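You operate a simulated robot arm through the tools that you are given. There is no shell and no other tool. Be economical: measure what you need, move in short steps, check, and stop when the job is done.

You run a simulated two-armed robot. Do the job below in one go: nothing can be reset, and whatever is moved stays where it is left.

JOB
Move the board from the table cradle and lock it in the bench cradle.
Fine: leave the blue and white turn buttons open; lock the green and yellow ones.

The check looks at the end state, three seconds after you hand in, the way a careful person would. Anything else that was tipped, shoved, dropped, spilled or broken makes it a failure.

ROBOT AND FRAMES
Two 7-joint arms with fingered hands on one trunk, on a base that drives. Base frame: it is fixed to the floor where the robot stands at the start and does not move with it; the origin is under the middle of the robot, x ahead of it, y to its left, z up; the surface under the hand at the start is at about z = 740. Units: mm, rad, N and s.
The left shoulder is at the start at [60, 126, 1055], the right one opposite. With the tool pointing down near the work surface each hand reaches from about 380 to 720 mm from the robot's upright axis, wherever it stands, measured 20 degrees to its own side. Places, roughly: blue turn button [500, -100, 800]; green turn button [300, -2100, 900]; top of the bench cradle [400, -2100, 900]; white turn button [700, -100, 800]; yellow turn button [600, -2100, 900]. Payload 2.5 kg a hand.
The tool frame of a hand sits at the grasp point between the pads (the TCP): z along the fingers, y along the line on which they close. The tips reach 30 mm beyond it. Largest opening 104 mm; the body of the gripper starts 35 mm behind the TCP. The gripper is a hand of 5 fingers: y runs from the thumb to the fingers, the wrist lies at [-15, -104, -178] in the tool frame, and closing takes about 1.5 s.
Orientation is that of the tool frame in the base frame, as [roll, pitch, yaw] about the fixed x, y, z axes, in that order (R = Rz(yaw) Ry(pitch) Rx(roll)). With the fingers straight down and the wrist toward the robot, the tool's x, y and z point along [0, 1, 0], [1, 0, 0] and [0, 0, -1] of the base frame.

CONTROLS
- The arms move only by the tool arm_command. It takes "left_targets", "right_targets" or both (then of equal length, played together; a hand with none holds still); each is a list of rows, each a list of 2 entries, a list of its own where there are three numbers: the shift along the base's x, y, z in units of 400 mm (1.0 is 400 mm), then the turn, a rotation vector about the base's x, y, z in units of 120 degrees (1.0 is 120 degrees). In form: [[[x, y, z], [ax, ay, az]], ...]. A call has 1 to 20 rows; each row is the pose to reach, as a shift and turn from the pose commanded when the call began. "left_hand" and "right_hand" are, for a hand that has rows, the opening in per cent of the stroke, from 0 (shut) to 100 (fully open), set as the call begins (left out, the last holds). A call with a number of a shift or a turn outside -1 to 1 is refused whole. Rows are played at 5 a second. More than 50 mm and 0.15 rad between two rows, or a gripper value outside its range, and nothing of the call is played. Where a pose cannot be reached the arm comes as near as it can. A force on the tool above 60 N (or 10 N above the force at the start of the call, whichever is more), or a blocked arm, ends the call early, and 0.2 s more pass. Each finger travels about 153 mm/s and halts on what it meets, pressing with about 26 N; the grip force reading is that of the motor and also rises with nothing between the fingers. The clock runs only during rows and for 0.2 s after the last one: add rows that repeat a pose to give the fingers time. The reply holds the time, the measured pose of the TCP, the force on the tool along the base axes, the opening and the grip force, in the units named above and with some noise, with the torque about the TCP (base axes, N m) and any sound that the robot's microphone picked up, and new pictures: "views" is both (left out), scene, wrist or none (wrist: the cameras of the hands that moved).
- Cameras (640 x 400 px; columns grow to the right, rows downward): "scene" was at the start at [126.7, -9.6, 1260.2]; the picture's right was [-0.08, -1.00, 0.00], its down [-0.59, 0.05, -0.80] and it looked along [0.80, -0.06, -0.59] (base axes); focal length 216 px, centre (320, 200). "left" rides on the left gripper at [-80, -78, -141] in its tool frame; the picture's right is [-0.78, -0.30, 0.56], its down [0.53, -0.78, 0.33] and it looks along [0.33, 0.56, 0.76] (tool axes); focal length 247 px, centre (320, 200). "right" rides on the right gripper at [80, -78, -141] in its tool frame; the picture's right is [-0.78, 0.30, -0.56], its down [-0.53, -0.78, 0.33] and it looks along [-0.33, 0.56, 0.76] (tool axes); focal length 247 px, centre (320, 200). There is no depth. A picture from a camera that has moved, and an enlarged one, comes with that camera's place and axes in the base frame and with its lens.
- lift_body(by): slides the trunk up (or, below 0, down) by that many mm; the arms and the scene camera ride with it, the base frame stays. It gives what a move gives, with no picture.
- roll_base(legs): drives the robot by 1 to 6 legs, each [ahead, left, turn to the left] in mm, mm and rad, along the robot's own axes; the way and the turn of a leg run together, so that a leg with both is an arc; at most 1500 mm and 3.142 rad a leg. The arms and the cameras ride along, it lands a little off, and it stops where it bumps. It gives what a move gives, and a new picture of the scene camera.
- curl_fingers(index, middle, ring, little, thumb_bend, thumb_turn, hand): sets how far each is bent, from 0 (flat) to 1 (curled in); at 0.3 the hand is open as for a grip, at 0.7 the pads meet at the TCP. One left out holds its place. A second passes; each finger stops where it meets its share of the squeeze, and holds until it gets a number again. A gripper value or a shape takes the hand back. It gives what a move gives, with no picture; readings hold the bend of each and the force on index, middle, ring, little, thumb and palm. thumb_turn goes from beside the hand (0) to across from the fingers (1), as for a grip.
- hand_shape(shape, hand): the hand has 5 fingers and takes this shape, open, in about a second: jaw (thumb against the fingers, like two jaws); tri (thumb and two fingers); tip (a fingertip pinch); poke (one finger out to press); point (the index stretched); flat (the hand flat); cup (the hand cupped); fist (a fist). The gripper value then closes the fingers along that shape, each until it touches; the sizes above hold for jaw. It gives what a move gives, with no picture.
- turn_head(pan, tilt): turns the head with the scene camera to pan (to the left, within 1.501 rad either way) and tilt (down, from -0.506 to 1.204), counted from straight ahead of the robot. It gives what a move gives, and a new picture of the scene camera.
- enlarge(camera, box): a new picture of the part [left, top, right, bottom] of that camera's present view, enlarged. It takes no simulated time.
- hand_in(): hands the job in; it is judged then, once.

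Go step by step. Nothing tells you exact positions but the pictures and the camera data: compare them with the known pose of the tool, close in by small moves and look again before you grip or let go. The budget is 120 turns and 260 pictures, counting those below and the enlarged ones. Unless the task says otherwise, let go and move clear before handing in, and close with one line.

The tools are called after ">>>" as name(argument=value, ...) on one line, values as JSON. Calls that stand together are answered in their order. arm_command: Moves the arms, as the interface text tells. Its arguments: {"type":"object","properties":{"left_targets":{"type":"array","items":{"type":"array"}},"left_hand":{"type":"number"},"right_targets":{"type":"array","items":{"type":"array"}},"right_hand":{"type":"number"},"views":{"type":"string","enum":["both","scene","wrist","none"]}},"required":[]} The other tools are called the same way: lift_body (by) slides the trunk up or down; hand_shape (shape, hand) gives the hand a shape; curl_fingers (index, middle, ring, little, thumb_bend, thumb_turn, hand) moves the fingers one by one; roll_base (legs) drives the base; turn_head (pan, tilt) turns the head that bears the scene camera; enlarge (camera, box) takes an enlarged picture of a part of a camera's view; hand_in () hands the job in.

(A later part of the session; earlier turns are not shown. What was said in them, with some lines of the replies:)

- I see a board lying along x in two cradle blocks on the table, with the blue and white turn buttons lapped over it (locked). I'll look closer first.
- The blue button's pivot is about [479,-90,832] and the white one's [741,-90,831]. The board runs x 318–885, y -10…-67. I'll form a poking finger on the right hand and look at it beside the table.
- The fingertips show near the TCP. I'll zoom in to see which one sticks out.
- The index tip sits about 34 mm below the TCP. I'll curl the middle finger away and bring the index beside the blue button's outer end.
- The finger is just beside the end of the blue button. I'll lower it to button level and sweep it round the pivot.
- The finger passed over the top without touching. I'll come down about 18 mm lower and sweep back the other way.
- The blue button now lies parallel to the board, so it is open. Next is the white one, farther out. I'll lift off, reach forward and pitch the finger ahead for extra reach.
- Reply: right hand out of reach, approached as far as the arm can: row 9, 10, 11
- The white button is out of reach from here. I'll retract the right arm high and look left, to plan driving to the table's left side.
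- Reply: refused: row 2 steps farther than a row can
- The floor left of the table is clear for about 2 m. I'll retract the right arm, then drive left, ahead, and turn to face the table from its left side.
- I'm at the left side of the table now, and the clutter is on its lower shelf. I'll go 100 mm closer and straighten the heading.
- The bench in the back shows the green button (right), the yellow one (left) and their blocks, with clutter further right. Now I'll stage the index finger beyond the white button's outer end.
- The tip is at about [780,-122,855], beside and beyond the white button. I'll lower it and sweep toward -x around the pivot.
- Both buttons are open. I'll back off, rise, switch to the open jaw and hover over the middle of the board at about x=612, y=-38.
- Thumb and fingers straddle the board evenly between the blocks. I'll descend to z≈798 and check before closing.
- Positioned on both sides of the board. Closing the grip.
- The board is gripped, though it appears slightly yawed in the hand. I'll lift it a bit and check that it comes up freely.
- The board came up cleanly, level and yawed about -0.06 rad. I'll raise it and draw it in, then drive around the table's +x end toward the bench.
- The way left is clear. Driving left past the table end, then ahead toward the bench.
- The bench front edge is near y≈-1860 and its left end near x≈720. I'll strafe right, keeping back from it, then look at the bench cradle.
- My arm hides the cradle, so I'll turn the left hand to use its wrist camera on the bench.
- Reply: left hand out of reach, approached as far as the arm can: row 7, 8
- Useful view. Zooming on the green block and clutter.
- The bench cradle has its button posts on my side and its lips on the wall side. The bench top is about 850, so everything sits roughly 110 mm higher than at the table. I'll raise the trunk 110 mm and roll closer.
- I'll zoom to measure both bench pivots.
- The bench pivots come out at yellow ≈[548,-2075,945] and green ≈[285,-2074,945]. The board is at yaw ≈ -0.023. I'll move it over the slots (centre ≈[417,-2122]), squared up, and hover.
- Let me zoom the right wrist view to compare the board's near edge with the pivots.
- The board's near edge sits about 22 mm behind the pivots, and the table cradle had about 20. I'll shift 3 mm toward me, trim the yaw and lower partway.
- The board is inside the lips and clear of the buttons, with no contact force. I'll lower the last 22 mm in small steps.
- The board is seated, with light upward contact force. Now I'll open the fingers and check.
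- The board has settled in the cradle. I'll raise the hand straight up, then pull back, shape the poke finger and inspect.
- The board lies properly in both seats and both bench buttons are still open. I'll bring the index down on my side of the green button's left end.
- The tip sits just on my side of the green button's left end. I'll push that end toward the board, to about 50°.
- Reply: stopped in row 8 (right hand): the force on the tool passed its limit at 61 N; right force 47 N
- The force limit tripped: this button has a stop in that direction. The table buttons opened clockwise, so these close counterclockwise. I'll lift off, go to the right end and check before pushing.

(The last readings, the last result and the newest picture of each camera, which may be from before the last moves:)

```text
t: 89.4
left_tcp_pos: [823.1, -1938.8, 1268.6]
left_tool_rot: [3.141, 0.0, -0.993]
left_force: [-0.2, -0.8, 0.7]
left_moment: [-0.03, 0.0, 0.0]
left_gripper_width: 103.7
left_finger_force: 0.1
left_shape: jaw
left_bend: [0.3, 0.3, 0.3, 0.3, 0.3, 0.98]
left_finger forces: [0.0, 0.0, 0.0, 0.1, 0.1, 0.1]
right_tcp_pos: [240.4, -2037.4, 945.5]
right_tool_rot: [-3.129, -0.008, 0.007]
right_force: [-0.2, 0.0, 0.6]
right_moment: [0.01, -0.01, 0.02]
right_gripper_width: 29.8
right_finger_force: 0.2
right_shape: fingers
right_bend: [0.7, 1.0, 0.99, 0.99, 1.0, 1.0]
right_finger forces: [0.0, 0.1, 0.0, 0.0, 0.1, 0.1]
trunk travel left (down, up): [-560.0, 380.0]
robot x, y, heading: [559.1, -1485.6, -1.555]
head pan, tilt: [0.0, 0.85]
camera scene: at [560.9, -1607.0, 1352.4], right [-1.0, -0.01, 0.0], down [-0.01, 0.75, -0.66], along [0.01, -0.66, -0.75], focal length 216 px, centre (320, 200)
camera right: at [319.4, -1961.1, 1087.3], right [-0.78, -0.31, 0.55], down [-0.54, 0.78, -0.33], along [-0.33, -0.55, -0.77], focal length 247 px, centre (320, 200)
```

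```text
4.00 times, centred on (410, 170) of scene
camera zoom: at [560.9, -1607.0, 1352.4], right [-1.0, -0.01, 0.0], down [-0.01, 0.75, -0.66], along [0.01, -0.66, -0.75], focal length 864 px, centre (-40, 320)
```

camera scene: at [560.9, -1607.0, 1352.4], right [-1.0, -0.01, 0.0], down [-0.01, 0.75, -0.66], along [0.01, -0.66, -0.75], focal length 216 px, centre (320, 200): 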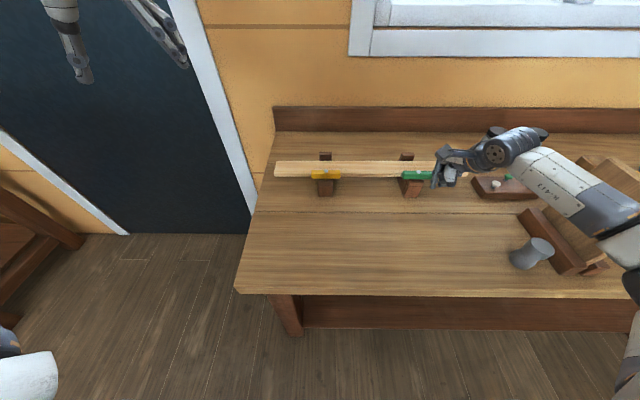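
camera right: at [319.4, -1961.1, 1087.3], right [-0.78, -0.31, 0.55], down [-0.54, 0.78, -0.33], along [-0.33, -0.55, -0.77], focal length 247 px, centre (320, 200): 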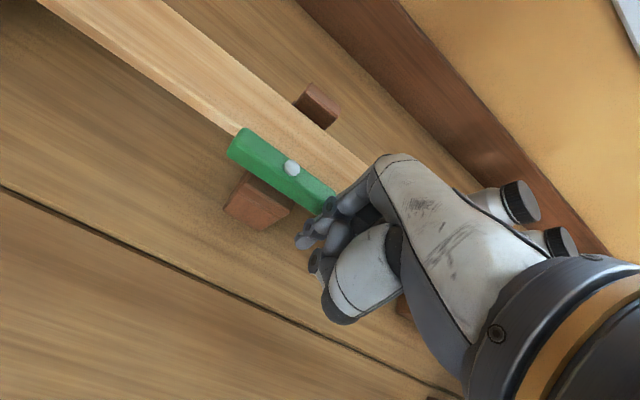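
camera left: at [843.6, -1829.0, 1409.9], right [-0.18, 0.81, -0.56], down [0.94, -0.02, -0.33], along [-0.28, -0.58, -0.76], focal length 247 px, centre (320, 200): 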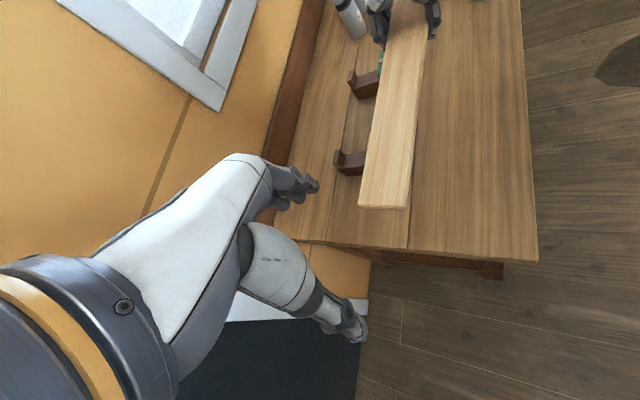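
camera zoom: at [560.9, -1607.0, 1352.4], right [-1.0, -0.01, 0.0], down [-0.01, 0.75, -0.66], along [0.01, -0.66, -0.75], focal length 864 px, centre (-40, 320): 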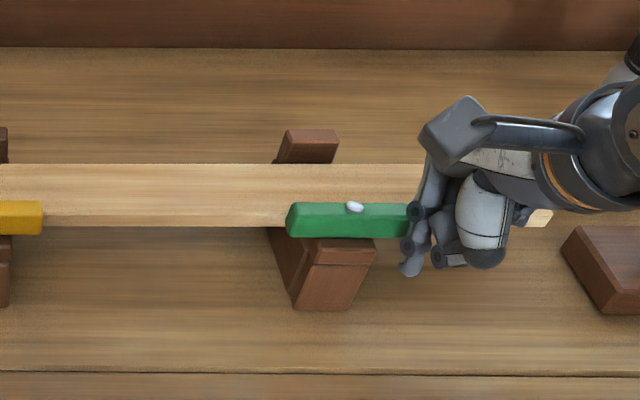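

The button is unharmed and in place. The finger is at its right end, so I'll move 9 mm inward, up 5 mm, and push that end toward the board.

>>> arm_command(right_targets=[[[0.0225, 0, 0.012], [0, 0, 0]], [[0.0225, -0.03, 0.012], [0, 0, 0]], [[0.017, -0.044, 0.012], [0, 0, 0]], [[0.011, -0.0575, 0.012], [0, 0, 0]], [[0.01, -0.073, 0.013], [0, 0, 0]], [[0.01, -0.0875, 0.014], [0, 0, 0]], [[0.013, -0.098, 0.015], [0, 0, 0]], [[0.017, -0.109, 0.016], [0, 0, 0]]])

>>> enlarge(camera="left", box=[320, 0, 450, 130])

>>> enlarge(camera="scene", box=[350, 120, 470, 220])

```text
t: 91.2
left_tcp_pos: [821.4, -1940.2, 1268.0]
left_tool_rot: [-3.141, 0.002, -0.993]
left_force: [0.6, -0.2, 0.7]
left_moment: [0.0, 0.03, 0.01]
left_gripper_width: 103.9
left_finger_force: 0.1
left_shape: jaw
left_bend: [0.3, 0.3, 0.3, 0.3, 0.3, 0.98]
left_finger forces: [0.0, 0.0, 0.0, 0.0, 0.0, 0.1]
right_tcp_pos: [250.7, -2084.3, 951.4]
right_tool_rot: [-3.127, -0.007, 0.007]
right_force: [0.5, 0.6, 0.0]
right_moment: [0.02, -0.01, 0.03]
right_gripper_width: 29.3
right_finger_force: 0.2
right_shape: fingers
right_bend: [0.7, 1.0, 0.99, 0.99, 1.0, 1.0]
right_finger forces: [0.3, 0.0, 0.0, 0.0, 0.0, 0.0]
trunk travel left (down, up): [-560.0, 380.0]
robot x, y, heading: [559.3, -1484.2, -1.557]
head pan, tilt: [0.0, 0.85]
camera scene: at [560.9, -1607.1, 1352.4], right [-1.0, -0.01, 0.0], down [-0.01, 0.75, -0.66], along [0.01, -0.66, -0.75], focal length 216 px, centre (320, 200)
camera right: at [328.9, -2006.7, 1094.6], right [-0.78, -0.31, 0.55], down [-0.54, 0.78, -0.32], along [-0.33, -0.55, -0.77], focal length 247 px, centre (320, 200)
```

scene: 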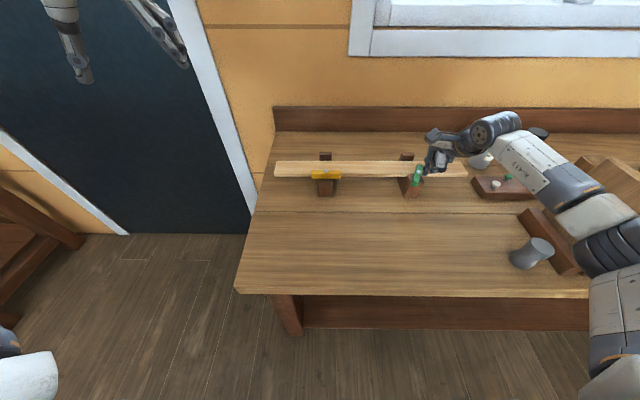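
right: 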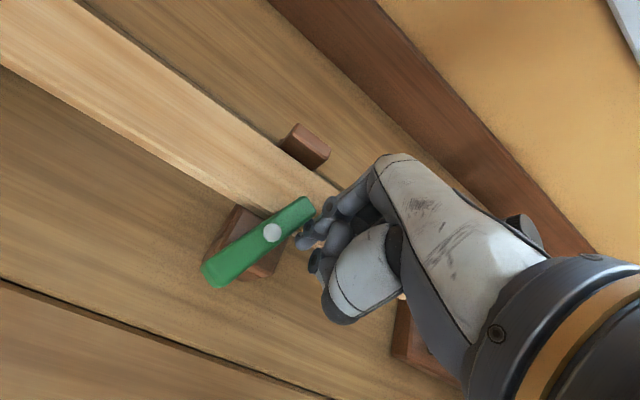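

```text
3.08 times, centred on (385, 65) of left
camera zoom: at [843.1, -1829.1, 1409.9], right [-0.18, 0.81, -0.56], down [0.94, -0.02, -0.33], along [-0.28, -0.58, -0.76], focal length 760 px, centre (120, 615)
```

zoom: 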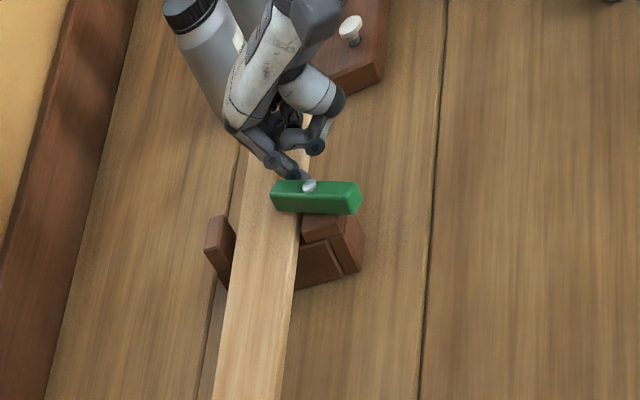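

```text
4.00 times, centred on (410, 170) of scene
camera zoom: at [560.9, -1607.1, 1352.4], right [-1.0, -0.01, 0.0], down [-0.01, 0.75, -0.66], along [0.01, -0.66, -0.75], focal length 864 px, centre (-40, 320)
```

zoom: 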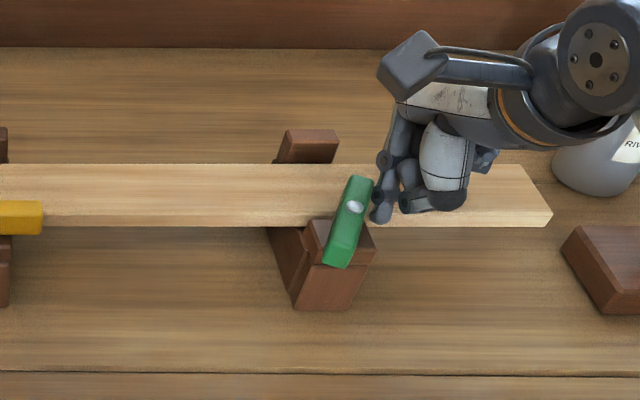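

Green turned about 65° counterclockwise with ease. I'll finish the last quarter, with the tip just above the board.

>>> arm_command(right_targets=[[[0.007, -0.009, 0.002], [0, 0, 0]], [[0.015, -0.017, 0.002], [0, 0, 0]], [[0.022, -0.022, 0.003], [0, 0, 0]], [[0.029, -0.027, 0.003], [0, 0, 0]], [[0.037, -0.028, 0.003], [0, 0, 0]]])

>>> enlarge(camera="scene", box=[350, 120, 470, 220])

>>> enlarge(camera="right", box=[160, 120, 400, 320])

```text
t: 92.4
left_tcp_pos: [821.9, -1939.8, 1268.0]
left_tool_rot: [-3.141, 0.0, -0.995]
left_force: [-0.8, 0.2, -0.7]
left_moment: [0.02, -0.02, 0.01]
left_gripper_width: 104.0
left_finger_force: 0.1
left_shape: jaw
left_bend: [0.3, 0.3, 0.3, 0.3, 0.3, 0.98]
left_finger forces: [0.0, 0.1, 0.0, 0.0, 0.1, 0.1]
right_tcp_pos: [265.0, -2094.4, 953.8]
right_tool_rot: [-3.127, -0.005, 0.007]
right_force: [-1.9, 0.8, 1.0]
right_moment: [0.04, -0.02, 0.01]
right_gripper_width: 29.0
right_finger_force: 1.0
right_shape: fingers
right_bend: [0.7, 1.0, 0.99, 0.99, 1.0, 1.0]
right_finger forces: [2.2, 0.0, 0.0, 0.0, 0.1, 0.0]
trunk travel left (down, up): [-560.0, 380.0]
robot x, y, heading: [560.4, -1489.4, -1.56]
head pan, tilt: [0.0, 0.85]
camera scene: at [560.6, -1606.9, 1352.4], right [-1.0, -0.01, 0.0], down [-0.01, 0.75, -0.66], along [0.01, -0.66, -0.75], focal length 216 px, centre (320, 200)
camera right: at [343.7, -2017.9, 1096.8], right [-0.78, -0.31, 0.55], down [-0.54, 0.78, -0.32], along [-0.33, -0.55, -0.77], focal length 247 px, centre (320, 200)
```

scene: 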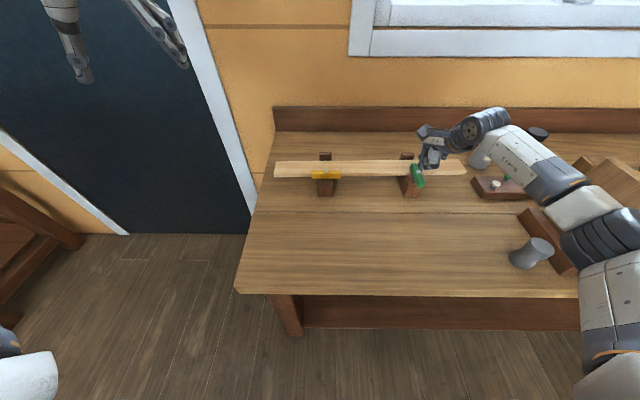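
right: 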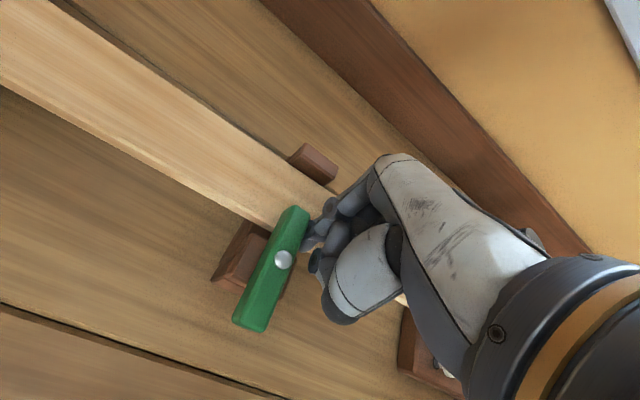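

```text
4.00 times, centred on (410, 170) of scene
camera zoom: at [560.6, -1606.9, 1352.4], right [-1.0, -0.01, 0.0], down [-0.01, 0.75, -0.66], along [0.01, -0.66, -0.75], focal length 864 px, centre (-40, 320)
```

zoom: 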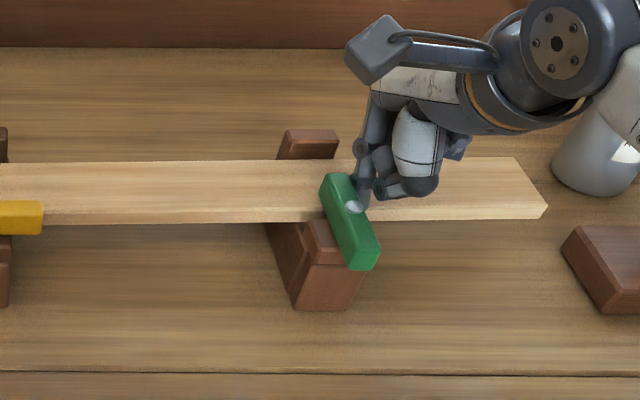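

```text
2.00 times, centred on (280, 220) of right
camera zoom: at [343.7, -2017.9, 1096.8], right [-0.78, -0.31, 0.55], down [-0.54, 0.78, -0.32], along [-0.33, -0.55, -0.77], focal length 494 px, centre (400, 160)
```

zoom: 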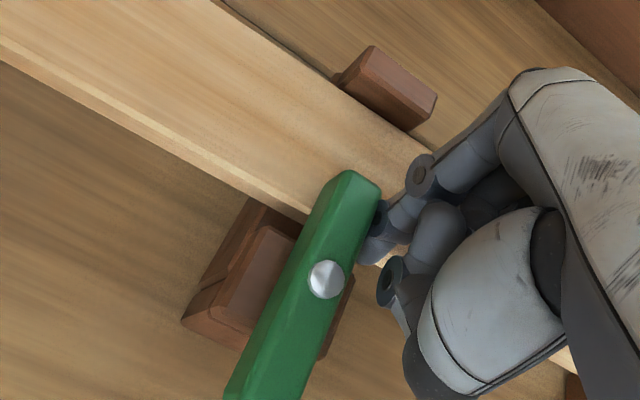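

Green is now across the board, locked. I'll lift clear and repeat on yellow, staging beside its right end on my side.

>>> arm_command(right_targets=[[[-0.02, 0, 0.02], [0, 0, 0]], [[-0.02, 0.02, 0.12], [0, 0, 0]], [[0.05, 0.08, 0.18], [0, 0, 0]], [[0.15, 0.12, 0.18], [0, 0, 0]], [[0.25, 0.135, 0.18], [0, 0, 0]], [[0.35, 0.135, 0.18], [0, 0, 0]], [[0.45, 0.135, 0.18], [0, 0, 0]], [[0.55, 0.135, 0.18], [0, 0, 0]], [[0.631, 0.135, 0.18], [0, 0, 0]], [[0.631, 0.135, 0.08], [0, 0, 0]], [[0.631, 0.135, -0.005], [0, 0, 0]], [[0.631, 0.135, -0.005], [0, 0, 0]]])

>>> enlarge(camera="scene", box=[270, 120, 450, 220])

>>> enlarge(camera="left", box=[310, 0, 470, 210])

```text
t: 95.0
left_tcp_pos: [822.3, -1939.4, 1268.1]
left_tool_rot: [3.141, 0.001, -0.994]
left_force: [-0.1, 0.4, -0.1]
left_moment: [0.01, 0.02, 0.02]
left_gripper_width: 104.0
left_finger_force: 0.1
left_shape: jaw
left_bend: [0.3, 0.3, 0.3, 0.3, 0.3, 0.98]
left_finger forces: [0.0, 0.0, 0.0, 0.0, 0.1, 0.0]
right_tcp_pos: [520.8, -2044.0, 951.3]
right_tool_rot: [-3.129, -0.006, 0.007]
right_force: [-0.2, 1.4, 1.1]
right_moment: [0.01, 0.0, 0.01]
right_gripper_width: 29.2
right_finger_force: 0.8
right_shape: fingers
right_bend: [0.7, 1.0, 0.99, 0.99, 1.0, 1.0]
right_finger forces: [1.3, 0.0, 0.0, 0.1, 0.1, 0.1]
trunk travel left (down, up): [-560.0, 380.0]
robot x, y, heading: [562.9, -1490.4, -1.561]
head pan, tilt: [0.0, 0.85]
camera scene: at [560.8, -1606.9, 1352.4], right [-1.0, -0.01, 0.0], down [-0.01, 0.75, -0.66], along [0.01, -0.66, -0.75], focal length 216 px, centre (320, 200)
camera right: at [598.7, -1967.7, 1094.3], right [-0.78, -0.31, 0.55], down [-0.54, 0.78, -0.33], along [-0.32, -0.55, -0.77], focal length 247 px, centre (320, 200)
```

scene: 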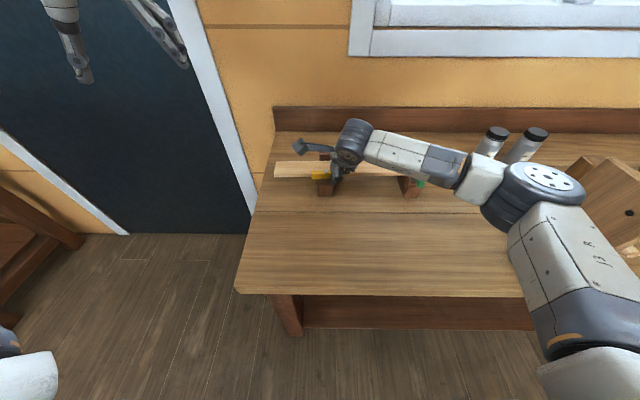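
right: 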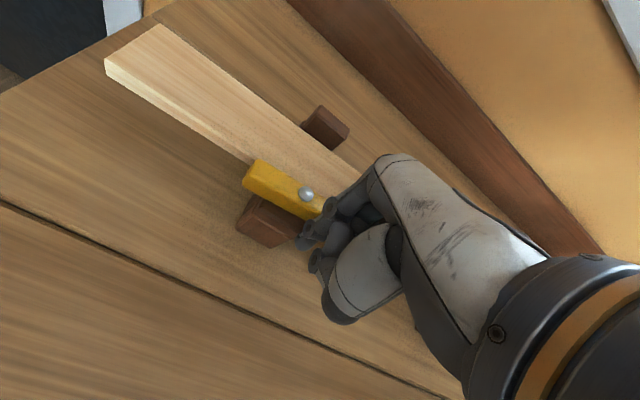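

```text
3.56 times, centred on (360, 170) of scene
camera zoom: at [560.8, -1606.9, 1352.4], right [-1.0, -0.01, 0.0], down [-0.01, 0.75, -0.66], along [0.01, -0.66, -0.75], focal length 768 px, centre (178, 307)
```

zoom: 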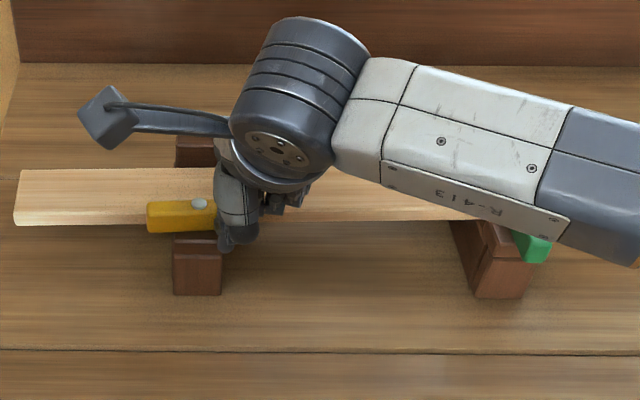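

```text
1.90 times, centred on (390, 105) of left
camera zoom: at [843.1, -1828.9, 1410.0], right [-0.18, 0.81, -0.56], down [0.94, -0.02, -0.33], along [-0.28, -0.58, -0.76], focal length 470 px, centre (187, 381)
```

zoom: 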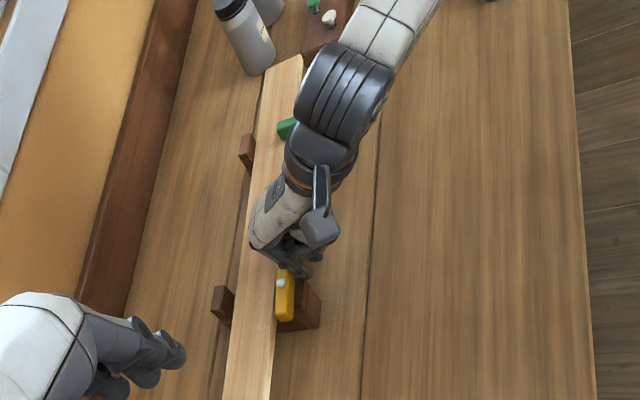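

The finger is at yellow's right end, on my side. Running the same counterclockwise push arc.

>>> arm_command(right_targets=[[[-0.01, 0, 0], [0, 0, 0]], [[-0.0075, -0.025, 0], [0, 0, 0]], [[-0.013, -0.039, 0], [0, 0, 0]], [[-0.019, -0.0525, 0], [0, 0, 0]], [[-0.0195, -0.068, 0.001], [0, 0, 0]], [[-0.0195, -0.0825, 0.002], [0, 0, 0]], [[-0.0125, -0.103, 0.003], [0, 0, 0]], [[-0.005, -0.111, 0.004], [0, 0, 0]], [[0.002, -0.1175, 0.005], [0, 0, 0]], [[0.012, -0.126, 0.006], [0, 0, 0]], [[0.021, -0.13, 0.006], [0, 0, 0]]])

>>> enlarge(camera="scene", box=[260, 120, 380, 220])

>>> enlarge(camera="right", box=[160, 120, 400, 320])

```text
t: 97.4
left_tcp_pos: [821.6, -1939.7, 1269.3]
left_tool_rot: [3.141, 0.001, -0.995]
left_force: [0.1, 0.2, -0.7]
left_moment: [0.04, 0.0, 0.04]
left_gripper_width: 103.8
left_finger_force: 0.0
left_shape: jaw
left_bend: [0.3, 0.3, 0.3, 0.3, 0.3, 0.98]
left_finger forces: [0.0, 0.0, 0.0, 0.1, 0.0, 0.1]
right_tcp_pos: [526.2, -2090.0, 953.4]
right_tool_rot: [-3.126, -0.007, 0.007]
right_force: [-3.6, 2.4, 0.3]
right_moment: [0.01, 0.0, 0.02]
right_gripper_width: 28.6
right_finger_force: 2.1
right_shape: fingers
right_bend: [0.7, 1.0, 0.99, 0.99, 1.0, 1.0]
right_finger forces: [4.1, 0.0, 0.0, 0.0, 0.0, 0.1]
trunk travel left (down, up): [-560.0, 380.0]
robot x, y, heading: [559.5, -1484.6, -1.559]
head pan, tilt: [0.0, 0.85]
camera scene: at [560.3, -1606.7, 1352.4], right [-1.0, -0.01, 0.0], down [-0.01, 0.75, -0.66], along [0.01, -0.66, -0.75], focal length 216 px, centre (320, 200)
camera right: at [604.6, -2015.3, 1096.1], right [-0.78, -0.31, 0.55], down [-0.54, 0.78, -0.32], along [-0.33, -0.55, -0.77], focal length 247 px, centre (320, 200)
```

scene: 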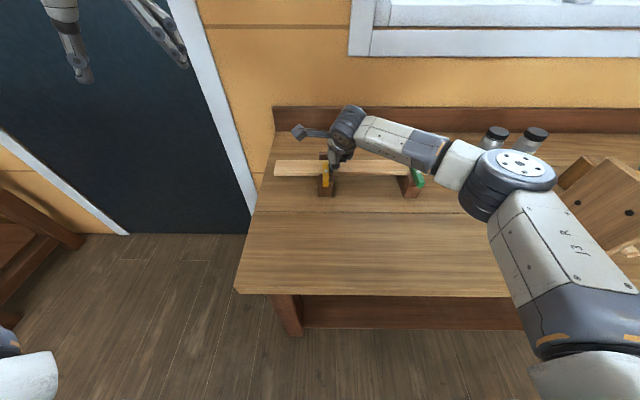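
right: 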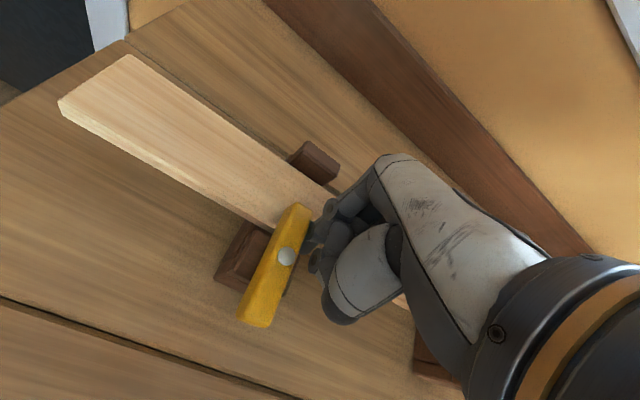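

```text
4.00 times, centred on (320, 170) of scene
camera zoom: at [560.3, -1606.7, 1352.4], right [-1.0, -0.01, 0.0], down [-0.01, 0.75, -0.66], along [0.01, -0.66, -0.75], focal length 864 px, centre (320, 320)
```

zoom: 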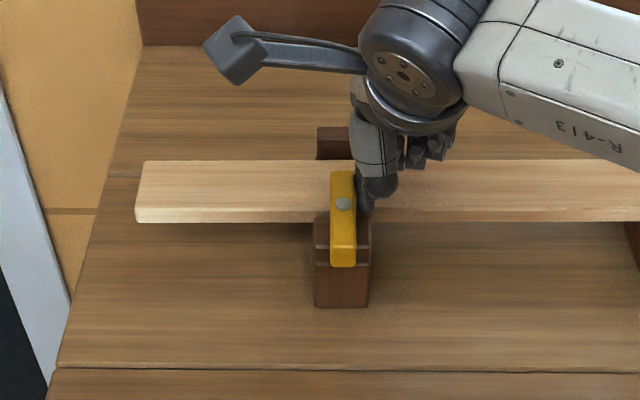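

```text
2.00 times, centred on (280, 220) of right
camera zoom: at [604.6, -2015.3, 1096.1], right [-0.78, -0.31, 0.55], down [-0.54, 0.78, -0.32], along [-0.33, -0.55, -0.77], focal length 494 px, centre (400, 160)
```

zoom: 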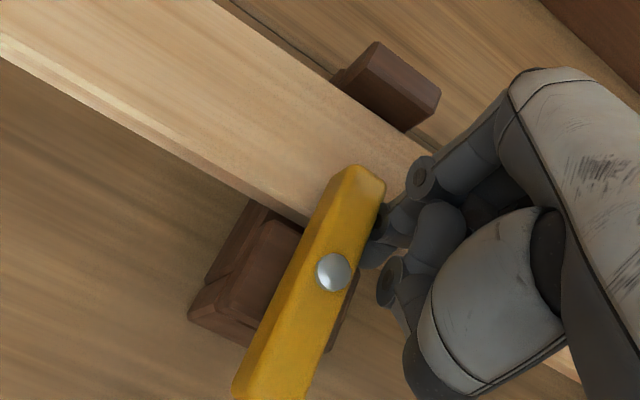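

Yellow is across the board too. I'll withdraw the hand clear and inspect everything.

>>> arm_command(right_targets=[[[-0.025, 0, 0.01], [0, 0, 0]], [[-0.03, 0, 0.1], [0, 0, 0]], [[-0.03, 0.03, 0.2], [0, 0, 0]], [[-0.08, 0.1, 0.25], [0, 0, 0]], [[-0.16, 0.17, 0.25], [0, 0, 0]], [[-0.25, 0.22, 0.25], [0, 0, 0]], [[-0.34, 0.26, 0.25], [0, 0, 0]], [[-0.43, 0.3, 0.25], [0, 0, 0]], [[-0.53, 0.33, 0.25], [0, 0, 0]], [[-0.63, 0.36, 0.25], [0, 0, 0]], [[-0.72, 0.4, 0.25], [0, 0, 0]]])

>>> enlarge(camera="scene", box=[250, 100, 490, 230])

>>> enlarge(camera="left", box=[310, 0, 470, 210])

```text
t: 99.8
left_tcp_pos: [823.0, -1938.7, 1269.0]
left_tool_rot: [3.141, 0.0, -0.992]
left_force: [0.4, -0.2, 0.2]
left_moment: [-0.01, -0.01, 0.0]
left_gripper_width: 103.7
left_finger_force: 0.1
left_shape: jaw
left_bend: [0.3, 0.3, 0.3, 0.3, 0.3, 0.98]
left_finger forces: [0.0, 0.1, 0.0, 0.0, 0.0, 0.0]
right_tcp_pos: [234.8, -1930.7, 1054.4]
right_tool_rot: [-3.129, -0.006, 0.009]
right_force: [-0.3, 0.3, -0.6]
right_moment: [0.01, -0.01, -0.03]
right_gripper_width: 29.8
right_finger_force: 0.1
right_shape: fingers
right_bend: [0.7, 1.0, 0.99, 0.99, 1.0, 1.0]
right_finger forces: [0.0, 0.1, 0.0, 0.0, 0.0, 0.1]
trunk travel left (down, up): [-560.0, 380.0]
robot x, y, heading: [556.8, -1488.5, -1.558]
head pan, tilt: [0.0, 0.85]
camera scene: at [560.6, -1606.6, 1352.4], right [-1.0, -0.01, 0.0], down [-0.01, 0.75, -0.66], along [0.01, -0.66, -0.75], focal length 216 px, centre (320, 200)
camera right: at [313.5, -1853.9, 1196.0], right [-0.78, -0.31, 0.55], down [-0.54, 0.78, -0.33], along [-0.33, -0.55, -0.77], focal length 247 px, centre (320, 200)
```

scene: 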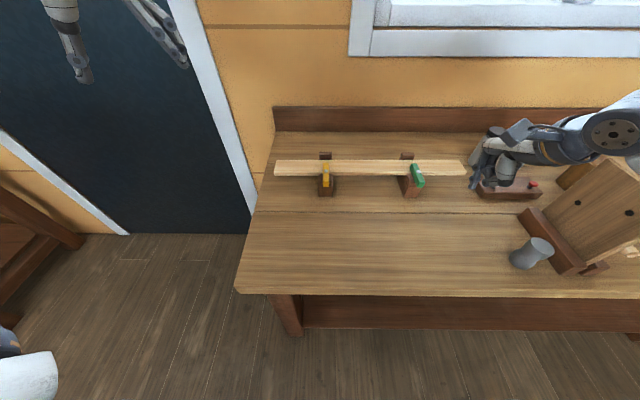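
right: 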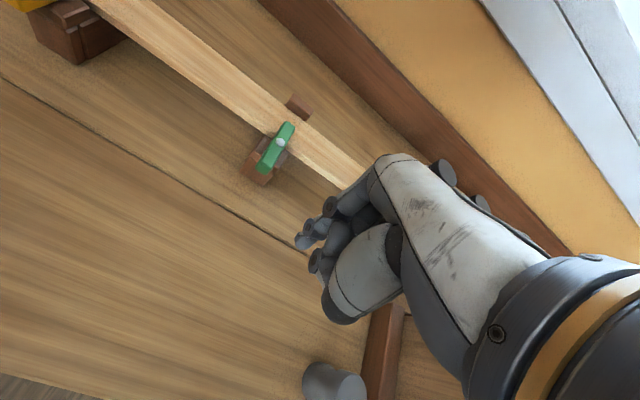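

```text
2.67 times, centred on (370, 165) of scene
camera zoom: at [560.6, -1606.6, 1352.4], right [-1.0, -0.01, 0.0], down [-0.01, 0.75, -0.66], along [0.01, -0.66, -0.75], focal length 576 px, centre (187, 293)
```

zoom: 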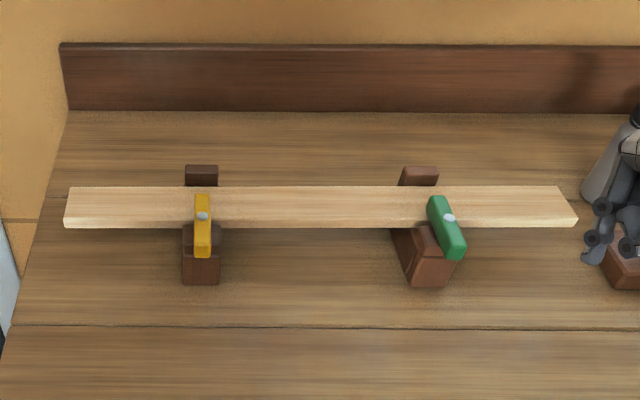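

```text
1.90 times, centred on (390, 105) of left
camera zoom: at [842.8, -1828.6, 1410.2], right [-0.18, 0.81, -0.56], down [0.94, -0.02, -0.33], along [-0.28, -0.58, -0.76], focal length 470 px, centre (187, 381)
```

zoom: 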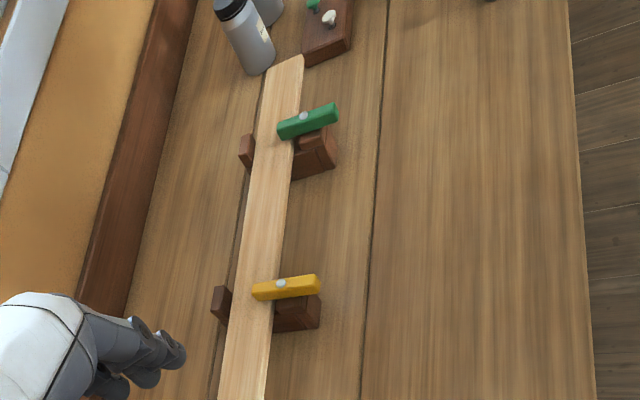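

The board is seated in the bench cradle with green and yellow turned across it. Blue and white were left open at the table, the clutter hasn't moved, and both hands are clear. Handing in.

>>> hand_in()

```text
The job is handed in.
```

The board is in the bench cradle with the green and yellow turn buttons locked across it, and the blue and white ones at the table are left open. While turning green I first pushed it the wrong way into its stop, which tripped the force limit at 61 N, but the pictures afterwards showed the button and block intact and in place.
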